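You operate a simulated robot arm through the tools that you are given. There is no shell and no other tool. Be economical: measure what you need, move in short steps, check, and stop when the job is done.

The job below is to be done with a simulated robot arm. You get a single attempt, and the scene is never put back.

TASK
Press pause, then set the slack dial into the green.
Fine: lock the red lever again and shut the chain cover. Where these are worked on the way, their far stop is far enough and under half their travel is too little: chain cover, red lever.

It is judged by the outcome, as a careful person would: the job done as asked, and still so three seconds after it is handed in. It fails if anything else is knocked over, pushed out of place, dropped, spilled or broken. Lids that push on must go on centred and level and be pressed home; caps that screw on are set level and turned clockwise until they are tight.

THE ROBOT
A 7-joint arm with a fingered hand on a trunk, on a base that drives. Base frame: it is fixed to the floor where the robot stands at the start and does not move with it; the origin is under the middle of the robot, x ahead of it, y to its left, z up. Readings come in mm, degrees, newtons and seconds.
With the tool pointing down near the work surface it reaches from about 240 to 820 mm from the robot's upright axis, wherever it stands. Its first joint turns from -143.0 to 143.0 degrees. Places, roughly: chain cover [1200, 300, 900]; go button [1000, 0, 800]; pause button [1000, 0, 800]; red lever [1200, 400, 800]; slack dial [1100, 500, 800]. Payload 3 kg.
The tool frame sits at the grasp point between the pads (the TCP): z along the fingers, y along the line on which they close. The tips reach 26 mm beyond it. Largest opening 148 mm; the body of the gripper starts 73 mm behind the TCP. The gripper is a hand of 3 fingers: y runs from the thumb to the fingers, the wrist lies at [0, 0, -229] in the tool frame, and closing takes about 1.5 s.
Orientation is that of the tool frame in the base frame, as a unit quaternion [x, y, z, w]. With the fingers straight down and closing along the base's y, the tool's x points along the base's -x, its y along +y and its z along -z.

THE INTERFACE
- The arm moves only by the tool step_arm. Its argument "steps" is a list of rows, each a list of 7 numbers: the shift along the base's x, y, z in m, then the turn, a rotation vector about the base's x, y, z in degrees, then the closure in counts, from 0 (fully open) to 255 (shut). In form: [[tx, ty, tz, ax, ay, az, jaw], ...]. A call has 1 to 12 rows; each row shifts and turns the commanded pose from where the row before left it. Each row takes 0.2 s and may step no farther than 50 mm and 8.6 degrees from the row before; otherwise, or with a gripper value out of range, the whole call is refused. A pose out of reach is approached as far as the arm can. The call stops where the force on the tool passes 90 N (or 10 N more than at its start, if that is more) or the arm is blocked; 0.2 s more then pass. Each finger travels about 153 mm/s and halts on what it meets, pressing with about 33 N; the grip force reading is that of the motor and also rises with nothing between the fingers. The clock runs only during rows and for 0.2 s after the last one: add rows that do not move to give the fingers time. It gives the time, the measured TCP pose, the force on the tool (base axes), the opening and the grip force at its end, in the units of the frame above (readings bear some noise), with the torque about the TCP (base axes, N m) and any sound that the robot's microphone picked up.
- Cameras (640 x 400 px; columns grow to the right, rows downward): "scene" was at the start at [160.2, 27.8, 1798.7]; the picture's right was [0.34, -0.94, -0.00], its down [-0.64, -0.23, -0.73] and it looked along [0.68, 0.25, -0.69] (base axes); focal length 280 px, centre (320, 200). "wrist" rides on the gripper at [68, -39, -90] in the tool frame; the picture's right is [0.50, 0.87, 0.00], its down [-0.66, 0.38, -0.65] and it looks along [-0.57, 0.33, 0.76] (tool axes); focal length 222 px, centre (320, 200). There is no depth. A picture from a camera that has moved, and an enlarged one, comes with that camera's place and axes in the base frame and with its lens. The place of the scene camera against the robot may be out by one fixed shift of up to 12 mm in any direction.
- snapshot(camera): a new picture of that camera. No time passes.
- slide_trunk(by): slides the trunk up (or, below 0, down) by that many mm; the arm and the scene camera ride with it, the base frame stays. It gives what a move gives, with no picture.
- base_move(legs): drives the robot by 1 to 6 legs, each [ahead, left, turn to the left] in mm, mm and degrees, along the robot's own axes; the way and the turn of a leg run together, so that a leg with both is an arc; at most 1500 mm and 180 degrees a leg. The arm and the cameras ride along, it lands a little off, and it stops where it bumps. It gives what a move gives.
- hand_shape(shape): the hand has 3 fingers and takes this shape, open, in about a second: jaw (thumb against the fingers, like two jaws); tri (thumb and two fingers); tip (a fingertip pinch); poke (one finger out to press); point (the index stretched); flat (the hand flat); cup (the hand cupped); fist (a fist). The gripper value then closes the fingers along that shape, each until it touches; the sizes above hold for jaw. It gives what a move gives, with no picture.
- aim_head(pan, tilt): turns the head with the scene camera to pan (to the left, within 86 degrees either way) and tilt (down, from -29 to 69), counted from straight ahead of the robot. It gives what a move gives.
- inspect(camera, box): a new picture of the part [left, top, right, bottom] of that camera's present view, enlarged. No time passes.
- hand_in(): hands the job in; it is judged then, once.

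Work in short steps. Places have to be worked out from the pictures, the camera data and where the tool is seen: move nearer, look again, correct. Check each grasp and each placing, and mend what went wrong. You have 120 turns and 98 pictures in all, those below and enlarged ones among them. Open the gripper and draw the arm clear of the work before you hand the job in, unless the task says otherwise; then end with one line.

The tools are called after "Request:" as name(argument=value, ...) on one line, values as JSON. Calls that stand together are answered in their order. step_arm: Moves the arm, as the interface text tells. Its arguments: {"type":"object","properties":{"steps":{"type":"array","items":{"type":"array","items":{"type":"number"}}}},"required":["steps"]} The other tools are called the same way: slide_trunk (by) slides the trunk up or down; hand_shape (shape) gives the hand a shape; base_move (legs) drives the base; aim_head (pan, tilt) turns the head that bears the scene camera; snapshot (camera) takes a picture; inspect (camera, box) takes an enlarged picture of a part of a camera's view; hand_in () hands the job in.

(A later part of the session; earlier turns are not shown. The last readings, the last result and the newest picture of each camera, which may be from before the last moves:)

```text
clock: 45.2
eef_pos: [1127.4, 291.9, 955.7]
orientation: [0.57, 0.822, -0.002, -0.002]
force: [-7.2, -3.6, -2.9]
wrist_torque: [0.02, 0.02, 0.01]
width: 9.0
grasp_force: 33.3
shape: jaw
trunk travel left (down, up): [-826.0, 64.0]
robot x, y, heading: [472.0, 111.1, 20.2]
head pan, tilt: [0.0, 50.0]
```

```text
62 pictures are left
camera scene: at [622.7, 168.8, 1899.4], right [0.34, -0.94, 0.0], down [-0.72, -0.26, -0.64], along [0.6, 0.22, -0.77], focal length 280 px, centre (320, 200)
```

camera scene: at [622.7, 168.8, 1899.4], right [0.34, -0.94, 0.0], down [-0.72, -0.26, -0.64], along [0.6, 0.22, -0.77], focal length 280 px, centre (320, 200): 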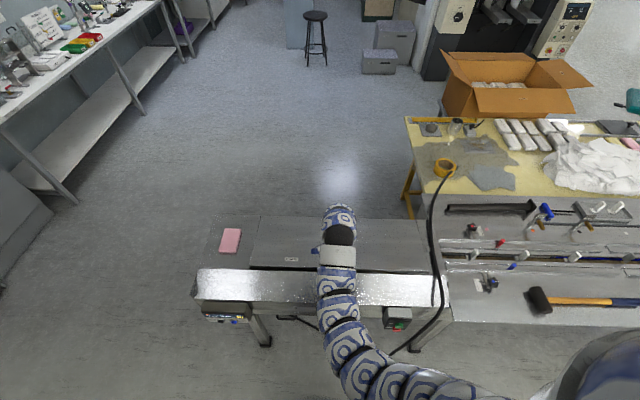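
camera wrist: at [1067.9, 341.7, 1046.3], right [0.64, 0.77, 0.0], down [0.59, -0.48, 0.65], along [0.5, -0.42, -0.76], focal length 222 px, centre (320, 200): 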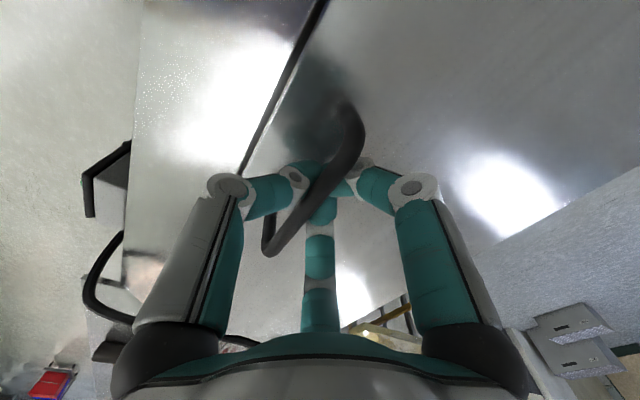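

The cover rises on a rear hinge. I'll follow the arc around that hinge up to about 45° and check the force.

Request:
step_arm(steps=[[0.0094, 0.0034, 0.024, 0, 0, 0, 255], [0.0097, 0.0035, 0.0173, 0, 0, 0, 255], [0.0097, 0.0035, 0.0173, 0, 0, 0, 255], [0.0123, 0.0045, 0.0153, 0, 0, 0, 255], [0.0123, 0.0045, 0.0153, 0, 0, 0, 255], [0.0145, 0.0053, 0.0127, 0, 0, 0, 255], [0.0145, 0.0053, 0.0127, 0, 0, 0, 255]])

Request:
snapshot(camera="wrist")

Request:
snapshot(camera="scene")

```text
clock: 46.8
eef_pos: [1209.4, 320.6, 1071.4]
orientation: [0.57, 0.822, -0.001, -0.001]
force: [-4.1, -1.8, -0.8]
wrist_torque: [-0.04, -0.05, 0.03]
width: 9.0
grasp_force: 33.6
shape: jaw
trunk travel left (down, up): [-826.0, 64.0]
robot x, y, heading: [474.0, 116.1, 20.2]
head pan, tilt: [0.0, 50.0]
```

```text
61 pictures are left
camera wrist: at [1151.6, 371.7, 1160.8], right [0.64, 0.77, 0.0], down [0.59, -0.48, 0.65], along [0.5, -0.42, -0.76], focal length 222 px, centre (320, 200)
```

wrist: 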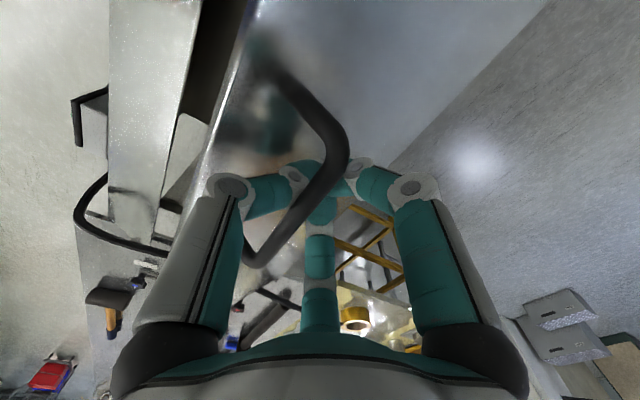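

```text
60 pictures are left
camera scene: at [623.7, 169.5, 1899.2], right [0.34, -0.94, 0.0], down [-0.72, -0.26, -0.64], along [0.6, 0.22, -0.77], focal length 280 px, centre (320, 200)
```

scene: 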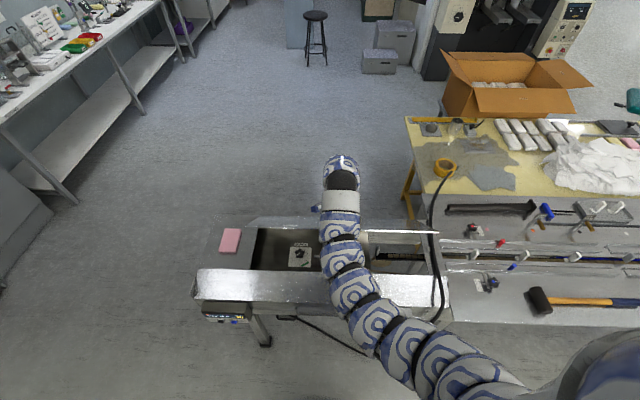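

It swings smoothly and shows a pocket with a diagram under the cover. I'll go on to about 65°.

Request:
step_arm(steps=[[0.0165, 0.006, 0.0099, 0, 0, 0, 255], [0.0165, 0.006, 0.0099, 0, 0, 0, 255], [0.0179, 0.0065, 0.0065, 0, 0, 0, 255], [0.0179, 0.0065, 0.0065, 0, 0, 0, 255]])

Request:
snapshot(camera="wrist")

```text
clock: 47.8
eef_pos: [1281.1, 346.4, 1102.6]
orientation: [0.569, 0.822, -0.002, -0.002]
force: [-0.7, -0.5, -1.6]
wrist_torque: [0.03, -0.04, -0.01]
width: 8.8
grasp_force: 33.2
shape: jaw
trunk travel left (down, up): [-826.0, 64.0]
robot x, y, heading: [468.7, 114.0, 20.1]
head pan, tilt: [0.0, 50.0]
```

```text
59 pictures are left
camera wrist: at [1221.2, 397.2, 1192.9], right [0.64, 0.77, 0.0], down [0.59, -0.48, 0.65], along [0.5, -0.42, -0.76], focal length 222 px, centre (320, 200)
```

wrist: 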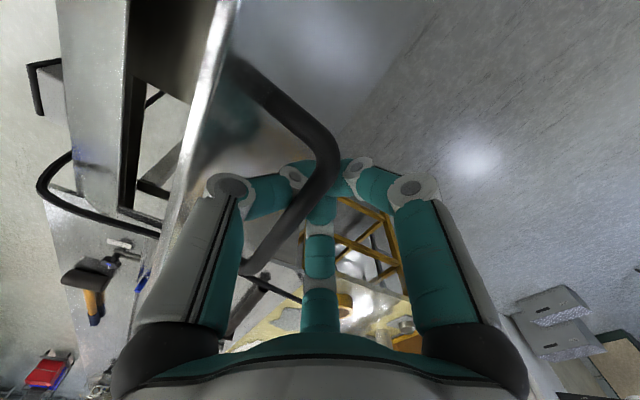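

Smooth so far. I'll continue to about 85° with the hand tilting along so the thumb keeps clear of the lid.

Request:
step_arm(steps=[[0.0187, 0.0068, 0.0034, -1.71, 4.7, 0, 255], [0.0187, 0.0068, 0.0034, -1.71, 4.7, 0, 255], [0.019, 0.0069, -0.0003, -1.71, 4.7, 0, 255], [0.019, 0.0069, -0.0003, -1.71, 4.7, 0, 255]])

Request:
snapshot(camera="wrist")

Request:
snapshot(camera="scene")

```text
clock: 48.8
eef_pos: [1295.0, 351.0, 1119.3]
orientation: [0.565, 0.814, -0.11, -0.076]
force: [-1.8, -1.7, -0.3]
wrist_torque: [-0.07, -0.05, 0.02]
width: 7.5
grasp_force: 32.8
shape: jaw
out of reach, approached as far as the arm can: row 3, 4
trunk travel left (down, up): [-826.0, 64.0]
robot x, y, heading: [471.6, 114.5, 19.8]
head pan, tilt: [0.0, 50.0]
```

```text
58 pictures are left
camera wrist: at [1259.4, 409.5, 1216.9], right [0.61, 0.76, -0.23], down [0.73, -0.43, 0.53], along [0.31, -0.49, -0.82], focal length 222 px, centre (320, 200)
```

wrist: 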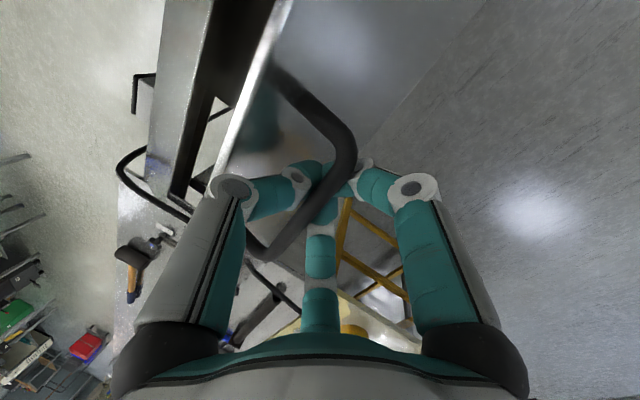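

```text
57 pictures are left
camera scene: at [622.3, 171.1, 1899.2], right [0.34, -0.94, 0.0], down [-0.72, -0.26, -0.64], along [0.6, 0.22, -0.77], focal length 280 px, centre (320, 200)
```

scene: 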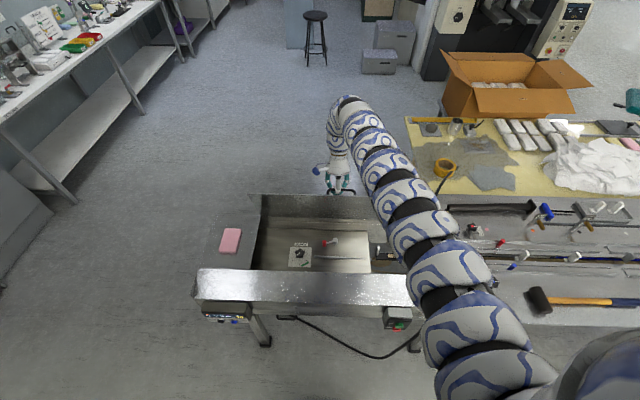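

The arm is at its reach with the lid near 70°. I'll drive the base forward 70 mm, so it carries the handle on along its nearly level arc.

Request:
base_move(legs=[[70, 0, 0]])

Request:
snapshot(camera="wrist")

```text
clock: 49.8
eef_pos: [1361.9, 375.6, 1118.8]
orientation: [0.565, 0.814, -0.109, -0.076]
force: [-3.1, -3.8, -4.2]
wrist_torque: [-0.17, 0.7, 0.07]
width: 6.6
grasp_force: 32.8
shape: jaw
trunk travel left (down, up): [-826.0, 64.0]
robot x, y, heading: [536.3, 140.6, 20.5]
head pan, tilt: [0.0, 50.0]
```

```text
56 pictures are left
camera wrist: at [1326.2, 433.5, 1215.9], right [0.61, 0.76, -0.23], down [0.73, -0.43, 0.53], along [0.31, -0.49, -0.82], focal length 222 px, centre (320, 200)
```

wrist: 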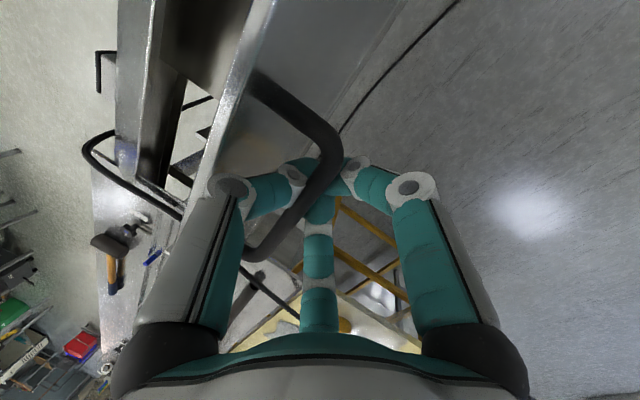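

The lid is around 87°. I'll go a little further past vertical so that it stays open.

Request:
base_move(legs=[[45, 0, 0]])

Request:
step_arm(steps=[[0, 0, -0.008, 0, 0, 0, 255], [0, 0, 0, 0, 0, 0, 255]])

Request:
snapshot(camera="scene")

```text
clock: 50.7
eef_pos: [1403.3, 389.1, 1116.0]
orientation: [0.565, 0.814, -0.111, -0.078]
force: [-13.4, -10.9, -35.8]
wrist_torque: [-0.06, 0.92, 0.22]
width: 2.5
grasp_force: 32.8
shape: jaw
trunk travel left (down, up): [-826.0, 64.0]
robot x, y, heading: [581.3, 155.4, 20.3]
head pan, tilt: [0.0, 50.0]
```

```text
clock: 51.3
eef_pos: [1401.7, 388.9, 1113.2]
orientation: [0.566, 0.813, -0.109, -0.077]
force: [-0.8, -3.7, 26.4]
wrist_torque: [-0.79, 2.37, 0.1]
width: 3.2
grasp_force: 32.6
shape: jaw
trunk travel left (down, up): [-826.0, 64.0]
robot x, y, heading: [579.4, 155.2, 20.1]
head pan, tilt: [0.0, 50.0]
```

```text
55 pictures are left
camera scene: at [727.8, 207.4, 1900.1], right [0.34, -0.94, 0.0], down [-0.72, -0.26, -0.64], along [0.6, 0.22, -0.76], focal length 280 px, centre (320, 200)
```

scene: 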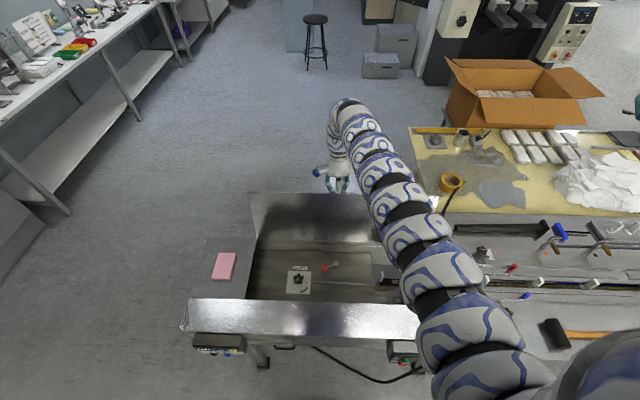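

The grip is slipping off the bar, so the lid is probably at its stop. I'll loosen a little, rise straight off the handle and see whether the lid stays.

Request:
step_arm(steps=[[0, 0, 0.003, 0, 0, 0, 225], [0, 0, 0.01, 0, 0, 0, 215], [0, 0, 0.03, 0, 0, 0, 215], [0, 0, 0.03, 0, 0, 0, 215], [0, 0, 0, 0, 0, 0, 215]])

Request:
snapshot(camera="scene")

Request:
snapshot(camera="wrist")

```text
clock: 52.5
eef_pos: [1403.3, 388.4, 1184.3]
orientation: [0.565, 0.814, -0.11, -0.077]
force: [0.5, -0.2, -0.7]
wrist_torque: [0.0, -0.01, 0.01]
width: 22.3
grasp_force: 0.0
shape: tri
trunk travel left (down, up): [-826.0, 64.0]
robot x, y, heading: [579.7, 153.5, 20.3]
head pan, tilt: [0.0, 50.0]
```

```text
54 pictures are left
camera scene: at [731.0, 209.2, 1899.2], right [0.34, -0.94, 0.0], down [-0.72, -0.26, -0.64], along [0.6, 0.22, -0.77], focal length 280 px, centre (320, 200)
```

scene: 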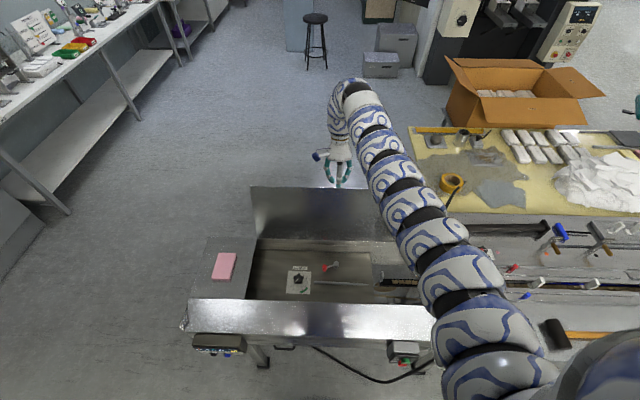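

```text
53 pictures are left
camera wrist: at [1367.3, 447.8, 1280.5], right [0.61, 0.76, -0.23], down [0.73, -0.43, 0.53], along [0.3, -0.49, -0.82], focal length 222 px, centre (320, 200)
```

wrist: 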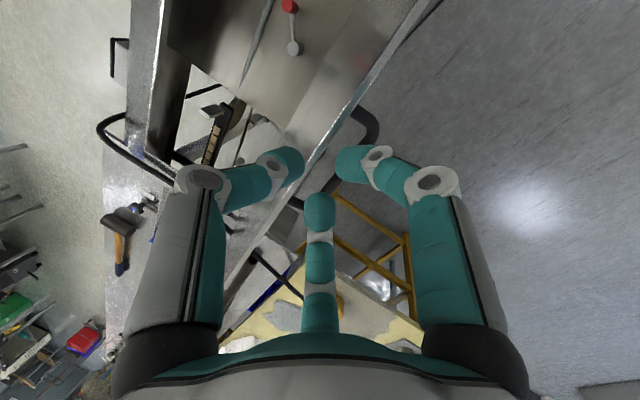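

Let me pause a moment to check that the lid stays, and zoom in on what is inside.

Request:
step_arm(steps=[[0, 0, 0.02, 0, 0, 0, 215], [0, 0, 0.02, 0, 0, 0, 215], [0, 0, 0, 0, 0, 0, 215], [0, 0, 0, 0, 0, 0, 215], [0, 0, 0, 0, 0, 0, 215], [0, 0, 0, 0, 0, 0, 215]])

Request:
inspect(camera="scene", box=[180, 170, 420, 320])

Request:
inspect(camera="scene", box=[275, 250, 355, 300])

```text
clock: 53.9
eef_pos: [1402.8, 388.3, 1223.1]
orientation: [0.565, 0.814, -0.11, -0.078]
force: [0.0, 0.4, -0.4]
wrist_torque: [-0.03, -0.01, -0.04]
width: 22.2
grasp_force: 0.0
shape: tri
trunk travel left (down, up): [-826.0, 64.0]
robot x, y, heading: [580.3, 155.2, 20.1]
head pan, tilt: [0.0, 50.0]
```

```text
2.67 times, centred on (300, 245) of scene
camera zoom: at [730.9, 208.9, 1899.2], right [0.34, -0.94, 0.0], down [-0.72, -0.26, -0.64], along [0.6, 0.22, -0.77], focal length 748 px, centre (373, 80)
```

zoom: 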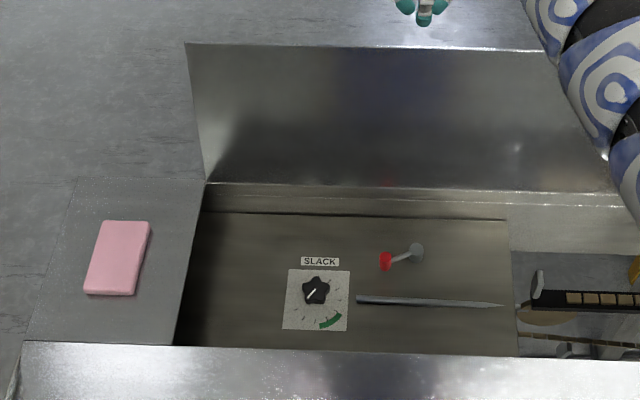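

```text
8.00 times, centred on (315, 275) of scene
camera zoom: at [730.9, 208.9, 1899.2], right [0.34, -0.94, 0.0], down [-0.72, -0.26, -0.64], along [0.6, 0.22, -0.77], focal length 2243 px, centre (360, -400)
```

zoom: 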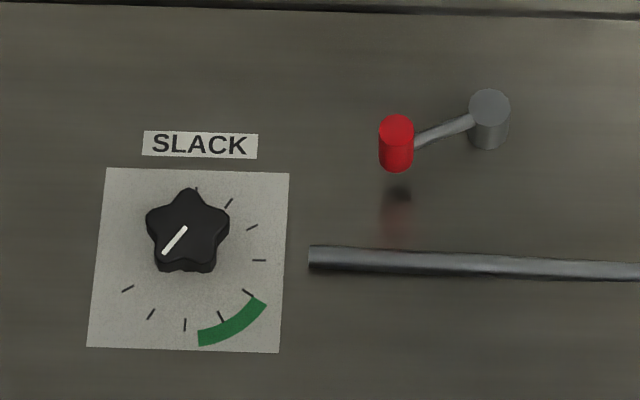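

The lid rests open. Inside are the star-shaped slack dial, with its pointer at about the 7 o'clock side and the green at about 5 o'clock, and a red lever on a pivot post. I'll bring the hand back over the pocket and turn it square for a close look.

Request:
step_arm(steps=[[-0.03, 0, 0, 2.63, -7.24, 0, 100], [-0.03, 0, 0, 2.63, -7.24, 0, 0], [-0.03, 0, 0, 0, 0, 8.2, 0], [-0.03, 0, 0, 0, 0, 8.2, 0], [-0.03, 0, 0, 0, 0, 8.2, 0], [-0.03, 0, 0, 0, 0, 8.2, 0], [-0.03, 0, -0.02, 0, 0, 8.2, 0], [0, 0.02, -0.02, 0, 0, 8.2, 0], [0, 0, -0.02, 0, 0, 8.2, 0], [0, 0, -0.02, 0, 0, 8.2, 0], [0, 0, -0.02, 0, 0, 8.2, 0], [0, 0, 0, 0, 0, 8.2, 0]])

Request:
snapshot(camera="wrist")

```text
clock: 56.3
eef_pos: [1281.8, 464.0, 1075.5]
orientation: [-0.033, 0.999, 0.007, 0.013]
force: [4.3, -3.9, 69.8]
wrist_torque: [0.15, -1.14, -0.15]
width: 142.1
grasp_force: 0.1
shape: jaw
out of reach, approached as far as the arm can: row 2, 3, 4, 5, 6
trunk travel left (down, up): [-826.0, 64.0]
robot x, y, heading: [582.1, 155.5, 19.9]
head pan, tilt: [0.0, 50.0]
stopped in row 12: the force on the tool passed its limit at 95 N (the readings are from after the stop); the commanded pose is now the measured one
```

```text
50 pictures are left
camera wrist: at [1215.1, 419.4, 1163.1], right [-0.55, 0.83, 0.0], down [0.61, 0.41, 0.68], along [0.56, 0.37, -0.74], focal length 222 px, centre (320, 200)
```

wrist: 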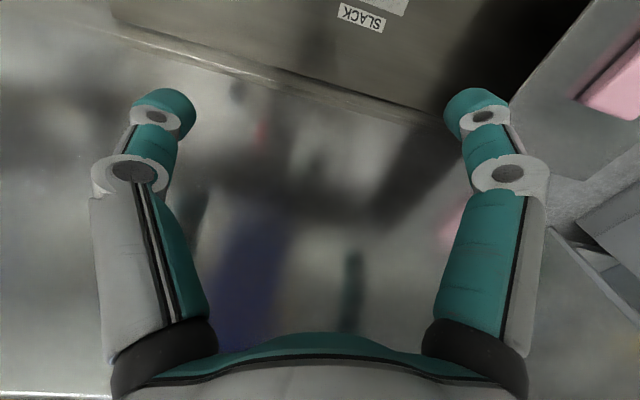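

The arm lagged and came down on the lid's top edge. I'm rising straight up off it.

Request:
step_arm(steps=[[0, 0, 0.02, 0, 0, 0, 0], [0, 0, 0.04, 0, 0, 0, 0], [0, 0, 0.04, 0, 0, 0, 0], [0, 0, 0.04, 0, 0, 0, 0], [0, 0, 0, 0, 0, 0, 0]])

Request:
snapshot(camera="scene")

Request:
snapshot(camera="wrist")

```text
clock: 57.5
eef_pos: [1294.6, 476.2, 1185.0]
orientation: [-0.033, 0.999, 0.005, 0.008]
force: [-1.1, -0.1, 0.5]
wrist_torque: [-0.02, 0.03, -0.02]
width: 142.2
grasp_force: 0.0
shape: jaw
out of reach, approached as far as the arm can: row 3, 4
trunk travel left (down, up): [-826.0, 64.0]
robot x, y, heading: [582.5, 155.8, 20.3]
head pan, tilt: [0.0, 50.0]
```

```text
49 pictures are left
camera scene: at [731.1, 209.0, 1899.2], right [0.34, -0.94, 0.0], down [-0.72, -0.26, -0.64], along [0.6, 0.22, -0.77], focal length 280 px, centre (320, 200)
```

scene: 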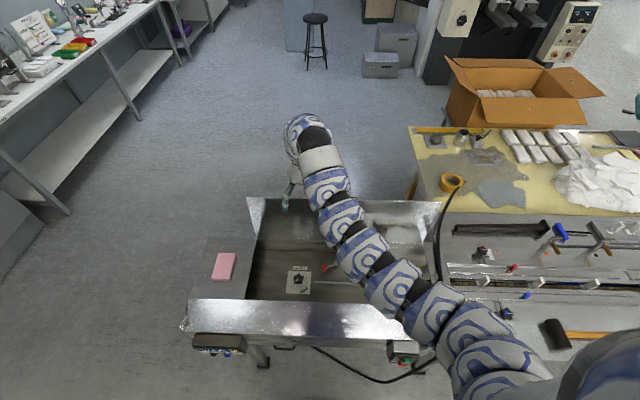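

```text
48 pictures are left
camera wrist: at [1229.2, 433.2, 1274.2], right [-0.56, 0.83, 0.0], down [0.62, 0.41, 0.67], along [0.56, 0.37, -0.75], focal length 222 px, centre (320, 200)
```

wrist: 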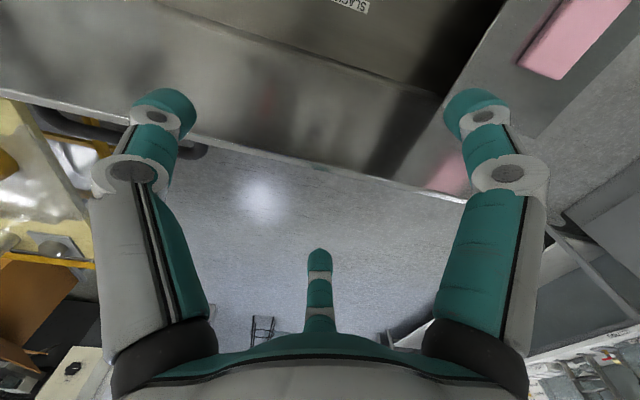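

The lid is still open, slightly past vertical. I'll draw the hand back from it toward the robot before going down.

Request:
step_arm(steps=[[-0.035, -0.013, 0, 0, 0, 4, 0], [-0.035, -0.013, 0, 0, 0, 4, 0], [-0.035, -0.013, 0, 0, 0, 4, 0], [-0.03, -0.011, 0, 0, 0, 4, 0], [0, 0, 0, 0, 0, 0, 0]])

```text
clock: 58.7
eef_pos: [1192.2, 425.2, 1123.5]
orientation: [-0.173, 0.985, 0.005, 0.009]
force: [-1.8, 1.0, 0.5]
wrist_torque: [0.0, -0.04, -0.13]
width: 142.2
grasp_force: 0.1
shape: jaw
out of reach, approached as far as the arm can: row 1, 2, 3, 4
trunk travel left (down, up): [-826.0, 64.0]
robot x, y, heading: [580.7, 154.2, 20.3]
head pan, tilt: [0.0, 50.0]
```

Clear of the lid now, over the pocket. I'll look with the wrist camera.

Request:
snapshot(camera="wrist")

Request:
inspect(camera="wrist", box=[200, 40, 460, 200])

```text
47 pictures are left
camera wrist: at [1140.6, 364.7, 1212.0], right [-0.76, 0.65, 0.0], down [0.48, 0.57, 0.67], along [0.43, 0.51, -0.75], focal length 222 px, centre (320, 200)
```

wrist: 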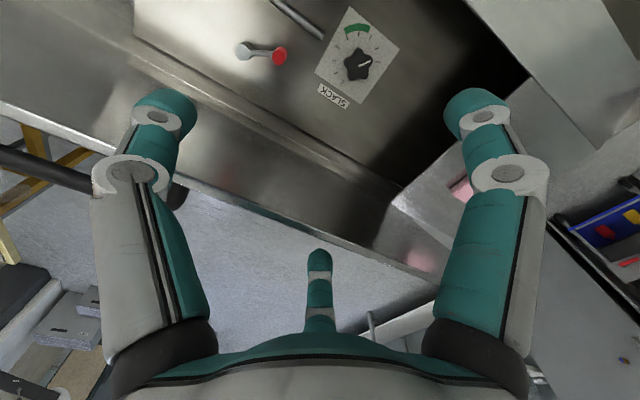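

```text
2.46 times, centred on (330, 120) of wrist
camera zoom: at [1140.6, 364.7, 1212.0], right [-0.76, 0.65, 0.0], down [0.48, 0.57, 0.67], along [0.43, 0.51, -0.75], focal length 547 px, centre (295, 397)
```

zoom: 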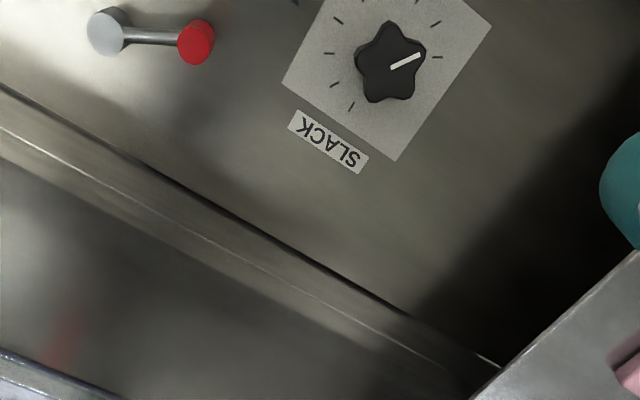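

The lever and dial tops come out around z 850–900, which is uncertain. I'll descend 90 mm for a second wrist view to get their depth.

Request:
step_arm(steps=[[-0.01, -0.004, -0.03, 0, 0, 0, 0], [-0.01, -0.004, -0.03, 0, 0, 0, 0], [-0.01, -0.004, -0.03, 0, 0, 0, 0], [0, 0, 0, 0, 0, 0, 0]])

Request:
inspect(camera="wrist", box=[180, 0, 460, 175])

```text
clock: 59.7
eef_pos: [1157.7, 412.2, 1036.7]
orientation: [-0.172, 0.985, 0.005, 0.011]
force: [-23.7, -5.3, 37.6]
wrist_torque: [1.05, -2.68, -0.97]
width: 142.5
grasp_force: 0.0
shape: jaw
trunk travel left (down, up): [-826.0, 64.0]
robot x, y, heading: [579.7, 155.4, 20.1]
head pan, tilt: [0.0, 50.0]
```

```text
2.29 times, centred on (320, 88) of wrist
camera zoom: at [1107.5, 352.0, 1125.3], right [-0.76, 0.65, 0.0], down [0.48, 0.57, 0.67], along [0.43, 0.51, -0.74], focal length 508 px, centre (320, 457)
```

zoom: 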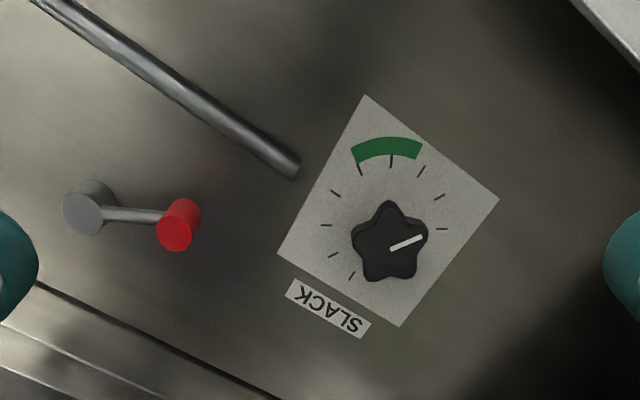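

There is unexpected contact (about 45 N). I'll check the scene before going on.

Request:
snapshot(camera="scene")

Request:
snapshot(camera="wrist")

```text
44 pictures are left
camera scene: at [723.9, 206.3, 1900.5], right [0.34, -0.94, 0.0], down [-0.72, -0.26, -0.65], along [0.61, 0.22, -0.76], focal length 280 px, centre (320, 200)
```

scene: 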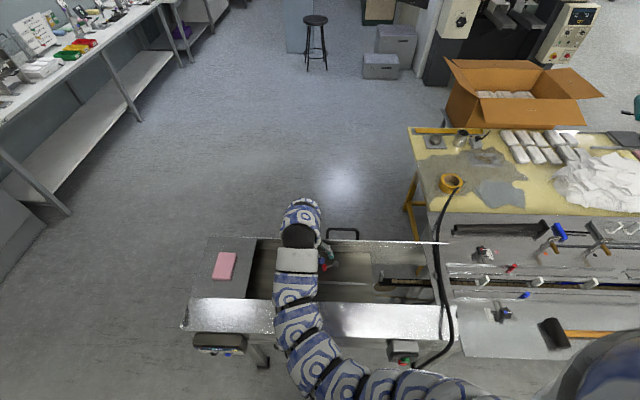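

```text
43 pictures are left
camera wrist: at [1107.5, 352.0, 1125.3], right [-0.76, 0.65, 0.0], down [0.48, 0.57, 0.67], along [0.43, 0.51, -0.74], focal length 222 px, centre (320, 200)
```

wrist: 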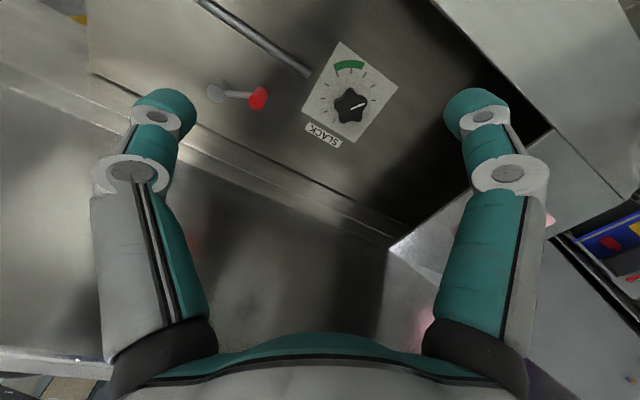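

The rear finger had hooked behind the lid and drew it forward. I'll carry it back up: a little up first, then backward past vertical, then straight up and off.

Request:
step_arm(steps=[[0, 0, 0.02, 0, 0, 0, 0], [0.014, 0.005, 0.02, 0, 0, 0, 0], [0.024, 0.0085, 0.012, 0, 0, 0, 0], [0.024, 0.0085, 0.012, 0, 0, 0, 0], [0.024, 0.0085, 0.006, 0, 0, 0, 0], [0.024, 0.0085, 0.006, 0, 0, 0, 0], [0.024, 0.0085, 0.002, 0, 0, 0, 0], [0, 0, 0, 0, 0, 0, 0]])

Request:
snapshot(camera="wrist")

Request:
snapshot(camera="scene")

```text
clock: 61.5
eef_pos: [1295.7, 460.9, 1111.4]
orientation: [-0.171, 0.985, 0.004, 0.007]
force: [0.6, 1.0, 0.4]
wrist_torque: [0.02, 0.0, -0.03]
width: 141.7
grasp_force: 0.0
shape: jaw
trunk travel left (down, up): [-826.0, 64.0]
robot x, y, heading: [581.7, 153.8, 20.2]
head pan, tilt: [0.0, 50.0]
```

```text
42 pictures are left
camera wrist: at [1244.3, 400.7, 1200.1], right [-0.76, 0.65, 0.0], down [0.48, 0.57, 0.67], along [0.43, 0.51, -0.75], focal length 222 px, centre (320, 200)
```

wrist: 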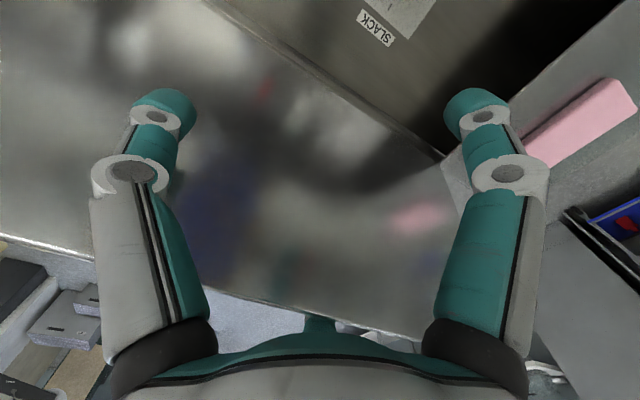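

```text
41 pictures are left
camera scene: at [730.6, 208.9, 1899.3], right [0.34, -0.94, 0.0], down [-0.72, -0.26, -0.64], along [0.6, 0.22, -0.77], focal length 280 px, centre (320, 200)
```

scene: 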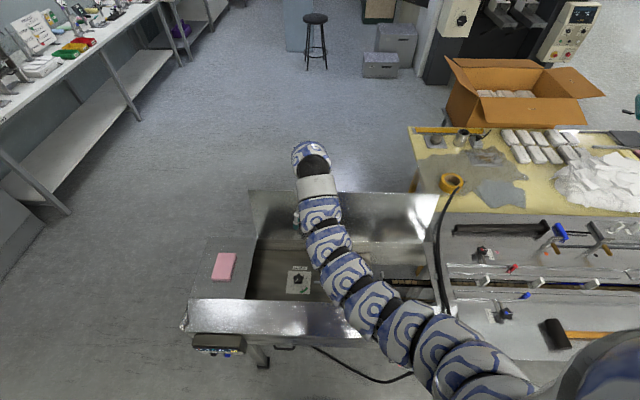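

The lid is back open, but one finger is still behind it. I'll lift straight up with the trunk and the arm.

Request:
slide_trunk(by=62)

Request:
step_arm(steps=[[0, 0, 0.03, 0, 0, 0, 0], [0, 0, 0.03, 0, 0, 0, 0], [0, 0, 0, 0, 0, 0, 0]])

Request:
snapshot(camera="wrist")

```text
clock: 62.5
eef_pos: [1295.3, 460.2, 1173.2]
orientation: [-0.171, 0.985, 0.004, 0.006]
force: [-0.3, 0.6, -0.4]
wrist_torque: [-0.01, 0.01, 0.0]
width: 142.2
grasp_force: 0.0
shape: jaw
trunk travel left (down, up): [-888.0, 2.0]
robot x, y, heading: [579.0, 158.2, 20.2]
head pan, tilt: [0.0, 50.0]
```

```text
clock: 63.4
eef_pos: [1295.8, 461.8, 1232.5]
orientation: [-0.171, 0.985, 0.005, 0.007]
force: [0.0, -0.3, 0.0]
wrist_torque: [-0.01, -0.01, 0.03]
width: 142.2
grasp_force: 0.1
shape: jaw
trunk travel left (down, up): [-888.0, 2.0]
robot x, y, heading: [582.0, 154.8, 20.1]
head pan, tilt: [0.0, 50.0]
```

```text
40 pictures are left
camera wrist: at [1244.5, 401.4, 1321.1], right [-0.76, 0.65, 0.0], down [0.48, 0.57, 0.67], along [0.43, 0.51, -0.75], focal length 222 px, centre (320, 200)
```

wrist: 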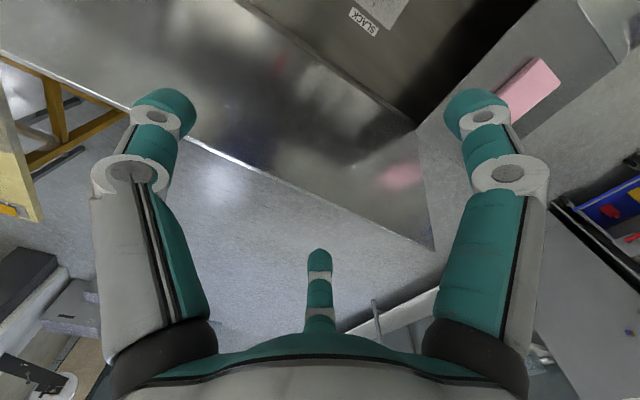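

Clear. I'll close the fingers to keep them compact and back the base away 150 mm, keeping the height, so the lid isn't touched.

Request:
step_arm(steps=[[0, 0, 0, 0, 0, 0, 150], [0, 0, 0, 0, 0, 0, 255], [0, 0, 0, 0, 0, 0, 255], [0, 0, 0, 0, 0, 0, 255], [0, 0, 0, 0, 0, 0, 255]])

Request:
base_move(legs=[[-160, 0, 0]])

Request:
step_arm(steps=[[0, 0, -0.045, 0, 0, 0, 255], [0, 0, -0.045, 0, 0, 0, 255], [0, 0, -0.045, 0, 0, 0, 255], [0, 0, -0.045, 0, 0, 0, 255], [0, 0, -0.03, 0, 0, 0, 255], [0, 0, 0, 0, 0, 0, 255]])

Request:
snapshot(camera="scene")

Request:
snapshot(camera="wrist")

```text
clock: 64.5
eef_pos: [1296.2, 461.7, 1232.9]
orientation: [-0.171, 0.985, 0.004, 0.007]
force: [0.0, -0.6, -0.1]
wrist_torque: [0.03, 0.0, 0.0]
width: 0.0
grasp_force: 32.8
shape: jaw
trunk travel left (down, up): [-888.0, 2.0]
robot x, y, heading: [581.5, 156.5, 20.2]
head pan, tilt: [0.0, 50.0]
```

```text
clock: 66.0
eef_pos: [1142.7, 405.6, 1233.6]
orientation: [-0.171, 0.985, 0.004, 0.008]
force: [-0.4, -0.5, -0.4]
wrist_torque: [-0.01, -0.04, 0.01]
width: 0.0
grasp_force: 32.9
shape: jaw
trunk travel left (down, up): [-888.0, 2.0]
robot x, y, heading: [425.5, 103.1, 20.2]
head pan, tilt: [0.0, 50.0]
```

```text
clock: 67.4
eef_pos: [1143.9, 406.5, 1023.9]
orientation: [-0.17, 0.985, 0.004, 0.007]
force: [-0.2, 0.0, -0.1]
wrist_torque: [0.05, 0.01, 0.0]
width: 0.0
grasp_force: 32.9
shape: jaw
trunk travel left (down, up): [-888.0, 2.0]
robot x, y, heading: [432.9, 95.8, 20.0]
head pan, tilt: [0.0, 50.0]
```

```text
39 pictures are left
camera scene: at [579.6, 153.3, 1961.3], right [0.34, -0.94, 0.0], down [-0.72, -0.26, -0.64], along [0.6, 0.22, -0.77], focal length 280 px, centre (320, 200)
```

scene: 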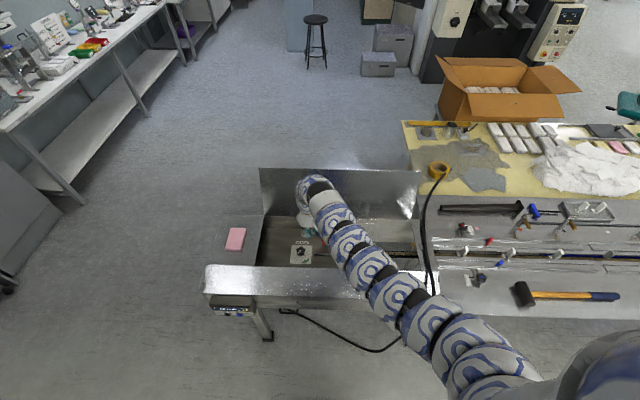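

```text
38 pictures are left
camera wrist: at [1093.0, 346.0, 1111.4], right [-0.76, 0.65, 0.0], down [0.48, 0.57, 0.67], along [0.43, 0.51, -0.75], focal length 222 px, centre (320, 200)
```

wrist: 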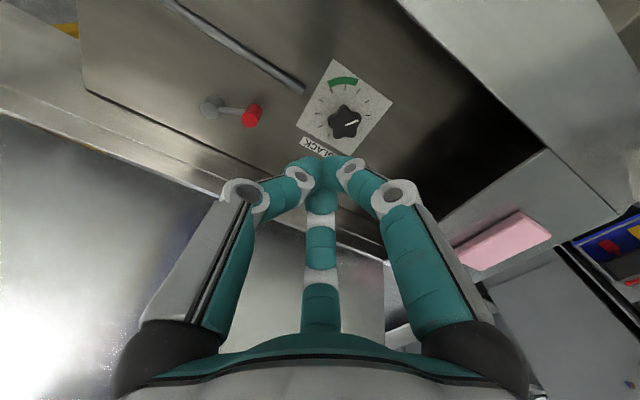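

Wrist views from two heights put the red knob's top at about [1219, 371, 852], its pivot post at [1252, 335], and the dial's top at [1141, 451, 841]. I'll drive forward 80 mm and yaw the hand so the three fingers straddle the knob, with the lever's arm in the gap between them.

Request:
base_move(legs=[[80, 0, 0]])

Request:
step_arm(steps=[[0, -0.012, -0.01, 0, 0, -7.6, 255], [0, -0.012, -0.01, 0, 0, -7.6, 255], [0, -0.012, -0.01, 0, 0, -7.6, 255], [0, -0.012, -0.01, 0, 0, -7.6, 255], [0, -0.012, -0.01, 0, 0, -7.6, 150], [0, 0, 0, 0, 0, 0, 150], [0, 0, 0, 0, 0, 0, 150]])

Request:
snapshot(camera="wrist")

```text
clock: 68.4
eef_pos: [1219.6, 435.0, 1022.6]
orientation: [-0.172, 0.985, 0.004, 0.007]
force: [0.2, 0.7, 0.1]
wrist_torque: [-0.01, 0.01, -0.02]
width: 0.0
grasp_force: 32.8
shape: jaw
trunk travel left (down, up): [-888.0, 2.0]
robot x, y, heading: [501.9, 126.8, 20.2]
head pan, tilt: [0.0, 50.0]
```

```text
clock: 70.0
eef_pos: [1219.1, 374.0, 972.0]
orientation: [0.159, 0.987, 0.001, 0.009]
force: [0.2, -0.2, -0.5]
wrist_torque: [-0.02, -0.04, 0.02]
width: 58.3
grasp_force: 0.0
shape: jaw
trunk travel left (down, up): [-888.0, 2.0]
robot x, y, heading: [505.3, 129.3, 20.2]
head pan, tilt: [0.0, 50.0]
```

```text
37 pictures are left
camera wrist: at [1141.9, 358.7, 1061.3], right [-0.2, 0.98, 0.0], down [0.73, 0.15, 0.67], along [0.65, 0.13, -0.75], focal length 222 px, centre (320, 200)
```

wrist: 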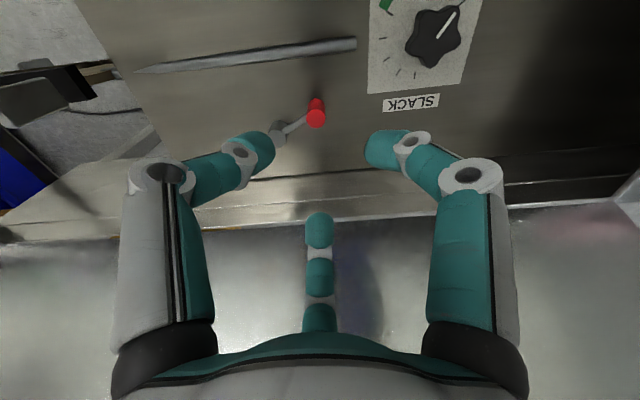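

The red knob lies between the fingers as planned. I'll descend to just above it and check the centring.

Request:
step_arm(steps=[[-0.002, -0.002, -0.03, 0, 0, 0, 150], [-0.002, -0.002, -0.03, 0, 0, 0, 150], [0, 0, -0.015, 0, 0, 0, 150], [0, 0, 0, 0, 0, 0, 150]])

Request:
snapshot(camera="wrist")

```text
clock: 71.0
eef_pos: [1215.8, 369.9, 897.6]
orientation: [0.159, 0.987, 0.002, 0.009]
force: [0.4, -0.6, -0.7]
wrist_torque: [0.02, -0.04, 0.01]
width: 58.3
grasp_force: 0.1
shape: jaw
trunk travel left (down, up): [-888.0, 2.0]
robot x, y, heading: [502.6, 126.0, 20.1]
head pan, tilt: [0.0, 50.0]
```

```text
36 pictures are left
camera wrist: at [1138.5, 354.8, 986.4], right [-0.2, 0.98, 0.0], down [0.73, 0.15, 0.67], along [0.65, 0.13, -0.75], focal length 222 px, centre (320, 200)
```

wrist: 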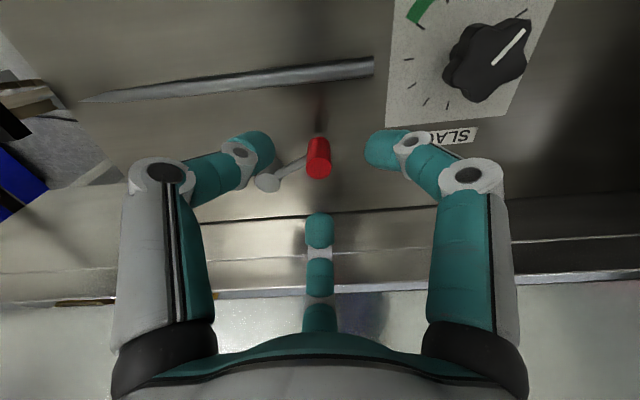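

Centred: knob top is at about [1217, 371, 865]. I'll go down 32 mm and close on it.

Request:
step_arm(steps=[[0.001, 0, -0.012, 0, 0, 0, 150], [0.001, 0, -0.01, 0, 0, 0, 150], [0, 0, -0.01, 0, 0, 0, 150], [0, 0, 0, 0, 0, 0, 255], [0, 0, 0, 0, 0, 0, 255], [0, 0, 0, 0, 0, 0, 255], [0, 0, 0, 0, 0, 0, 255]])

Request:
snapshot(camera="wrist")

```text
clock: 72.6
eef_pos: [1216.2, 371.5, 864.2]
orientation: [0.158, 0.987, 0.002, 0.008]
force: [-3.0, -2.6, -8.4]
wrist_torque: [-0.08, 0.1, 0.05]
width: 10.2
grasp_force: 33.4
shape: jaw
trunk travel left (down, up): [-888.0, 2.0]
robot x, y, heading: [504.4, 127.1, 20.1]
head pan, tilt: [0.0, 50.0]
```

```text
35 pictures are left
camera wrist: at [1140.1, 354.9, 953.6], right [-0.2, 0.98, 0.0], down [0.73, 0.15, 0.66], along [0.65, 0.13, -0.75], focal length 222 px, centre (320, 200)
```

wrist: 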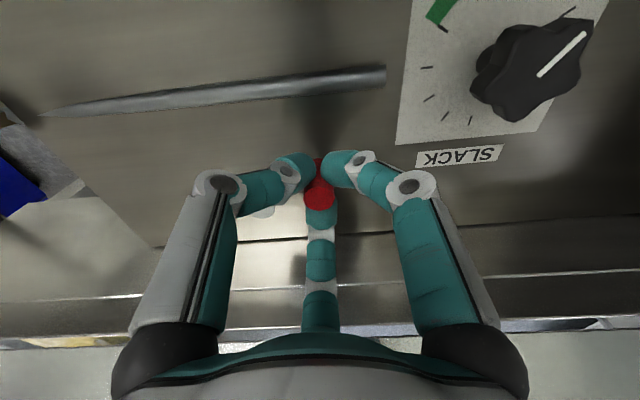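

The knob is gripped. I'll test a small swing toward the front (anticlockwise about the post) and read the force.

Request:
step_arm(steps=[[-0.002, -0.002, 0, 0, 0, 0, 255], [-0.002, -0.002, 0, 0, 0, 0, 255], [-0.002, -0.003, 0, 0, 0, 0, 255]])

```text
clock: 73.4
eef_pos: [1210.7, 363.9, 865.2]
orientation: [0.159, 0.987, 0.001, 0.008]
force: [2.3, -0.7, -13.8]
wrist_torque: [-0.02, -0.01, 0.05]
width: 9.9
grasp_force: 33.2
shape: jaw
trunk travel left (down, up): [-888.0, 2.0]
robot x, y, heading: [505.3, 127.5, 20.2]
head pan, tilt: [0.0, 50.0]
```

It moves freely that way. I'll follow the arc about the post, yawing the hand along.

Request:
step_arm(steps=[[-0.0043, -0.0079, 0, 0, 0, 8, 255], [-0.003, -0.0082, 0, 0, 0, 8, 255], [-0.0015, -0.0085, 0, 0, 0, 8, 255], [0, -0.0088, 0, 0, 0, 8, 255], [0, 0, 0, 0, 0, 0, 255]])

Request:
snapshot(camera="wrist")

```text
clock: 74.6
eef_pos: [1203.5, 329.8, 865.6]
orientation: [-0.121, 0.993, 0.004, 0.007]
force: [3.2, -0.4, -19.4]
wrist_torque: [-0.03, -0.05, -0.03]
width: 9.4
grasp_force: 33.3
shape: jaw
trunk travel left (down, up): [-888.0, 2.0]
robot x, y, heading: [505.6, 128.6, 20.2]
head pan, tilt: [0.0, 50.0]
```

```text
34 pictures are left
camera wrist: at [1146.7, 275.3, 954.2], right [-0.69, 0.72, 0.0], down [0.54, 0.52, 0.67], along [0.48, 0.46, -0.75], focal length 222 px, centre (320, 200)
```

wrist: 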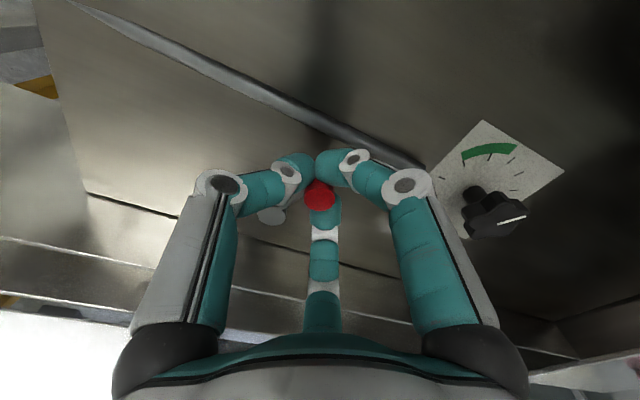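

About 50° done with no stop yet. I'll continue along the arc until I feel it.

Request:
step_arm(steps=[[0.0015, -0.0085, -0.001, 0, 0, 8, 255], [0.003, -0.0082, 0, 0, 0, 8, 255], [0.0043, -0.0077, 0, 0, 0, 8, 255], [0, 0, 0, 0, 0, 0, 255]])

```text
clock: 75.6
eef_pos: [1211.1, 306.3, 865.8]
orientation: [-0.323, 0.946, 0.006, 0.006]
force: [-2.8, -3.8, -9.5]
wrist_torque: [-0.1, 0.06, -0.02]
width: 9.5
grasp_force: 32.8
shape: jaw
trunk travel left (down, up): [-888.0, 2.0]
robot x, y, heading: [502.9, 128.2, 19.9]
head pan, tilt: [0.0, 50.0]
```

Request:
step_arm(steps=[[0.0056, -0.0067, 0, 0, 0, 6, 255], [0.0067, -0.0056, 0, 0, 0, 6, 255], [0, 0, 0, 0, 0, 0, 255]])

Request:
snapshot(camera="wrist")

```text
clock: 76.4
eef_pos: [1223.6, 295.5, 866.1]
orientation: [-0.422, 0.907, 0.007, 0.007]
force: [0.8, 12.2, -12.1]
wrist_torque: [0.11, -0.12, -0.08]
width: 7.7
grasp_force: 33.1
shape: jaw
trunk travel left (down, up): [-888.0, 2.0]
robot x, y, heading: [508.7, 125.9, 20.1]
head pan, tilt: [0.0, 50.0]
```

```text
33 pictures are left
camera wrist: at [1210.7, 217.7, 954.0], right [-0.98, 0.17, 0.0], down [0.13, 0.73, 0.67], along [0.12, 0.66, -0.74], focal length 222 px, centre (320, 200)
```

wrist: 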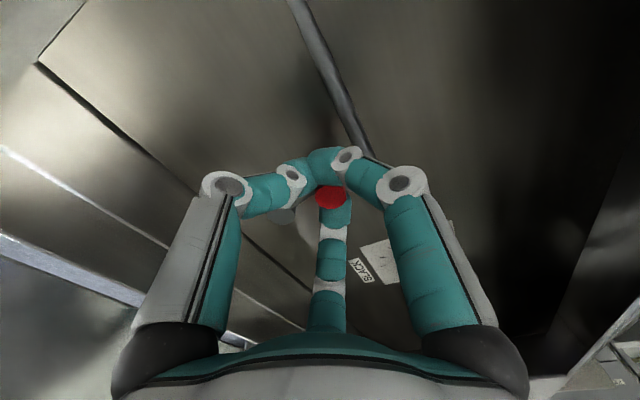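

Resistance has built and the grip is starting to slip after about 85–90°, so the lever is at its far stop. I'll release and rise.

Request:
step_arm(steps=[[0, 0, 0, 0, 0, 0, 180], [0, 0, 0, 0, 0, 0, 150], [0, 0, 0, 0, 0, 0, 150], [0, 0, 0.03, 0, 0, 0, 150], [0, 0, 0.04, 0, 0, 0, 150], [0, 0, 0.04, 0, 0, 0, 150], [-0.02, 0.04, 0, 0, 0, 0, 150], [-0.02, 0.045, 0, 0, 0, 0, 150], [-0.02, 0.045, 0, 0, 0, 0, 150], [0, 0, 0, 0, 0, 0, 150]])

Request:
snapshot(camera="wrist")

Request:
snapshot(camera="scene")

```text
clock: 78.6
eef_pos: [1163.2, 422.8, 975.6]
orientation: [-0.421, 0.907, 0.006, 0.006]
force: [0.0, 0.5, 0.6]
wrist_torque: [0.03, 0.02, -0.01]
width: 58.5
grasp_force: 0.0
shape: jaw
trunk travel left (down, up): [-888.0, 2.0]
robot x, y, heading: [507.7, 128.1, 20.1]
head pan, tilt: [0.0, 50.0]
```

```text
32 pictures are left
camera wrist: at [1149.0, 344.6, 1063.3], right [-0.98, 0.18, 0.0], down [0.13, 0.73, 0.67], along [0.12, 0.66, -0.75], focal length 222 px, centre (320, 200)
```

wrist: 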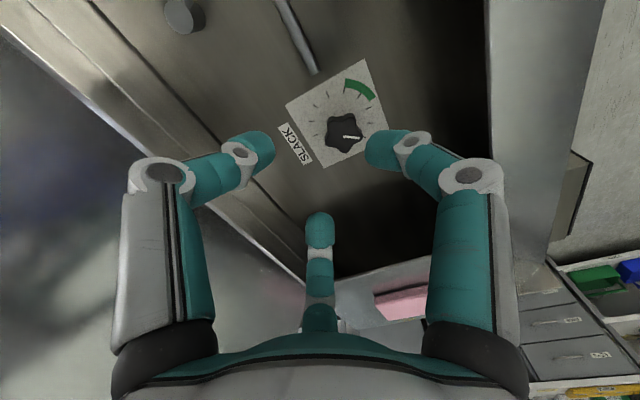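

```text
31 pictures are left
camera scene: at [655.0, 180.1, 1961.3], right [0.35, -0.94, 0.0], down [-0.72, -0.26, -0.64], along [0.6, 0.22, -0.77], focal length 280 px, centre (320, 200)
```

scene: 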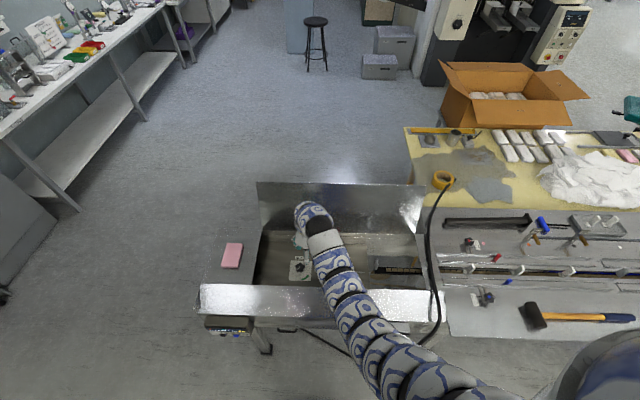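

The dial is at [1142, 451, ~843]. I'll wind the yaw back 80° so there is room to turn the dial anticlockwise, and centre over it.

Request:
step_arm(steps=[[-0.002, 0.0028, 0, 0, 0, -8, 150], [-0.002, 0.0028, 0, 0, 0, -8, 150], [-0.002, 0.0028, 0, 0, 0, -8, 150], [-0.002, 0.0028, 0, 0, 0, -8, 150], [-0.002, 0.0028, 0, 0, 0, -8, 150], [-0.002, 0.0028, 0, 0, 0, -8, 150], [-0.002, 0.0028, 0, 0, 0, -8, 150], [-0.002, 0.0028, 0, 0, 0, -8, 150], [-0.002, 0.0028, -0.02, 0, 0, -8, 150], [-0.003, 0.0028, -0.025, 0, 0, -8, 150], [0, 0, 0, 0, 0, 0, 150]])

Request:
snapshot(camera="wrist")

```text
clock: 81.0
eef_pos: [1141.4, 450.6, 930.7]
orientation: [0.261, 0.965, 0.001, 0.009]
force: [0.5, -0.2, 0.1]
wrist_torque: [0.03, -0.03, 0.01]
width: 58.5
grasp_force: 0.0
shape: jaw
trunk travel left (down, up): [-888.0, 2.0]
robot x, y, heading: [507.8, 125.9, 20.3]
head pan, tilt: [0.0, 50.0]
```

```text
30 pictures are left
camera wrist: at [1063.4, 452.3, 1018.8], right [0.01, 1.0, 0.0], down [0.75, 0.0, 0.67], along [0.67, -0.01, -0.75], focal length 222 px, centre (320, 200)
```

wrist: 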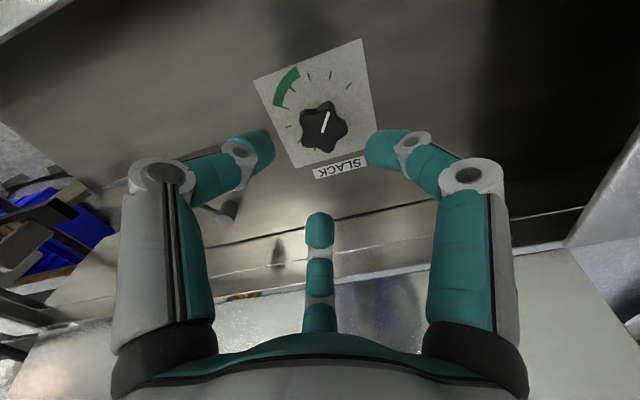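

Centred over the dial. I'll open a little more and descend partway to check the depth.

Request:
step_arm(steps=[[0, 0.001, -0.025, 0, 0, 0, 120], [0, 0, -0.02, 0, 0, 0, 120], [0, 0, 0, 0, 0, 0, 120]])

Request:
snapshot(camera="wrist")

```text
clock: 81.8
eef_pos: [1142.2, 452.2, 885.5]
orientation: [0.26, 0.966, 0.001, 0.008]
force: [-0.2, -0.3, 0.0]
wrist_torque: [0.01, -0.04, -0.02]
width: 75.0
grasp_force: 0.1
shape: jaw
trunk travel left (down, up): [-888.0, 2.0]
robot x, y, heading: [505.5, 127.6, 20.3]
head pan, tilt: [0.0, 50.0]
```

```text
29 pictures are left
camera wrist: at [1063.6, 452.7, 973.9], right [0.0, 1.0, 0.0], down [0.75, 0.0, 0.67], along [0.67, 0.0, -0.75], focal length 222 px, centre (320, 200)
```

wrist: 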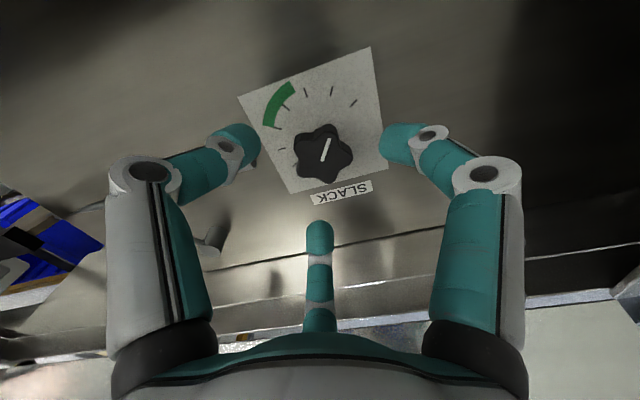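

The dial's top is at about z 832. I'll go down about 34 mm more with force checks, then close on the star knob.

Request:
step_arm(steps=[[0.002, 0, -0.012, 0, 0, 0, 120], [0.001, 0, -0.012, 0, 0, 0, 120], [0, 0, -0.01, 0, 0, 0, 120], [0, 0, 0, 0, 0, 0, 120]])

Request:
snapshot(camera="wrist")

```text
clock: 82.8
eef_pos: [1145.9, 452.1, 850.9]
orientation: [0.261, 0.965, 0.0, 0.008]
force: [0.4, 0.1, 1.2]
wrist_torque: [-0.04, 0.01, 0.01]
width: 74.9
grasp_force: 0.0
shape: jaw
trunk travel left (down, up): [-888.0, 2.0]
robot x, y, heading: [503.4, 125.2, 20.3]
head pan, tilt: [0.0, 50.0]
```

```text
28 pictures are left
camera wrist: at [1066.5, 453.1, 939.5], right [0.0, 1.0, 0.0], down [0.75, 0.0, 0.67], along [0.67, 0.0, -0.75], focal length 222 px, centre (320, 200)
```

wrist: 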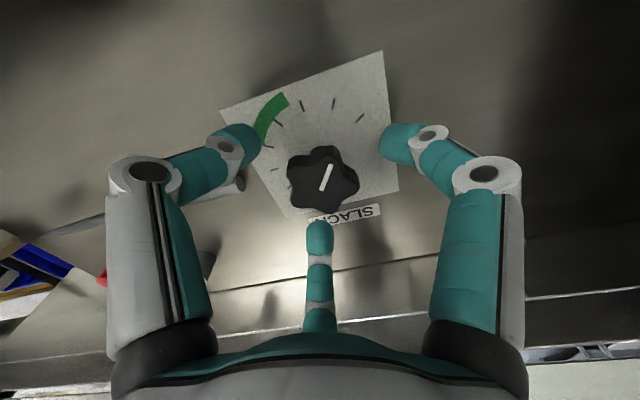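

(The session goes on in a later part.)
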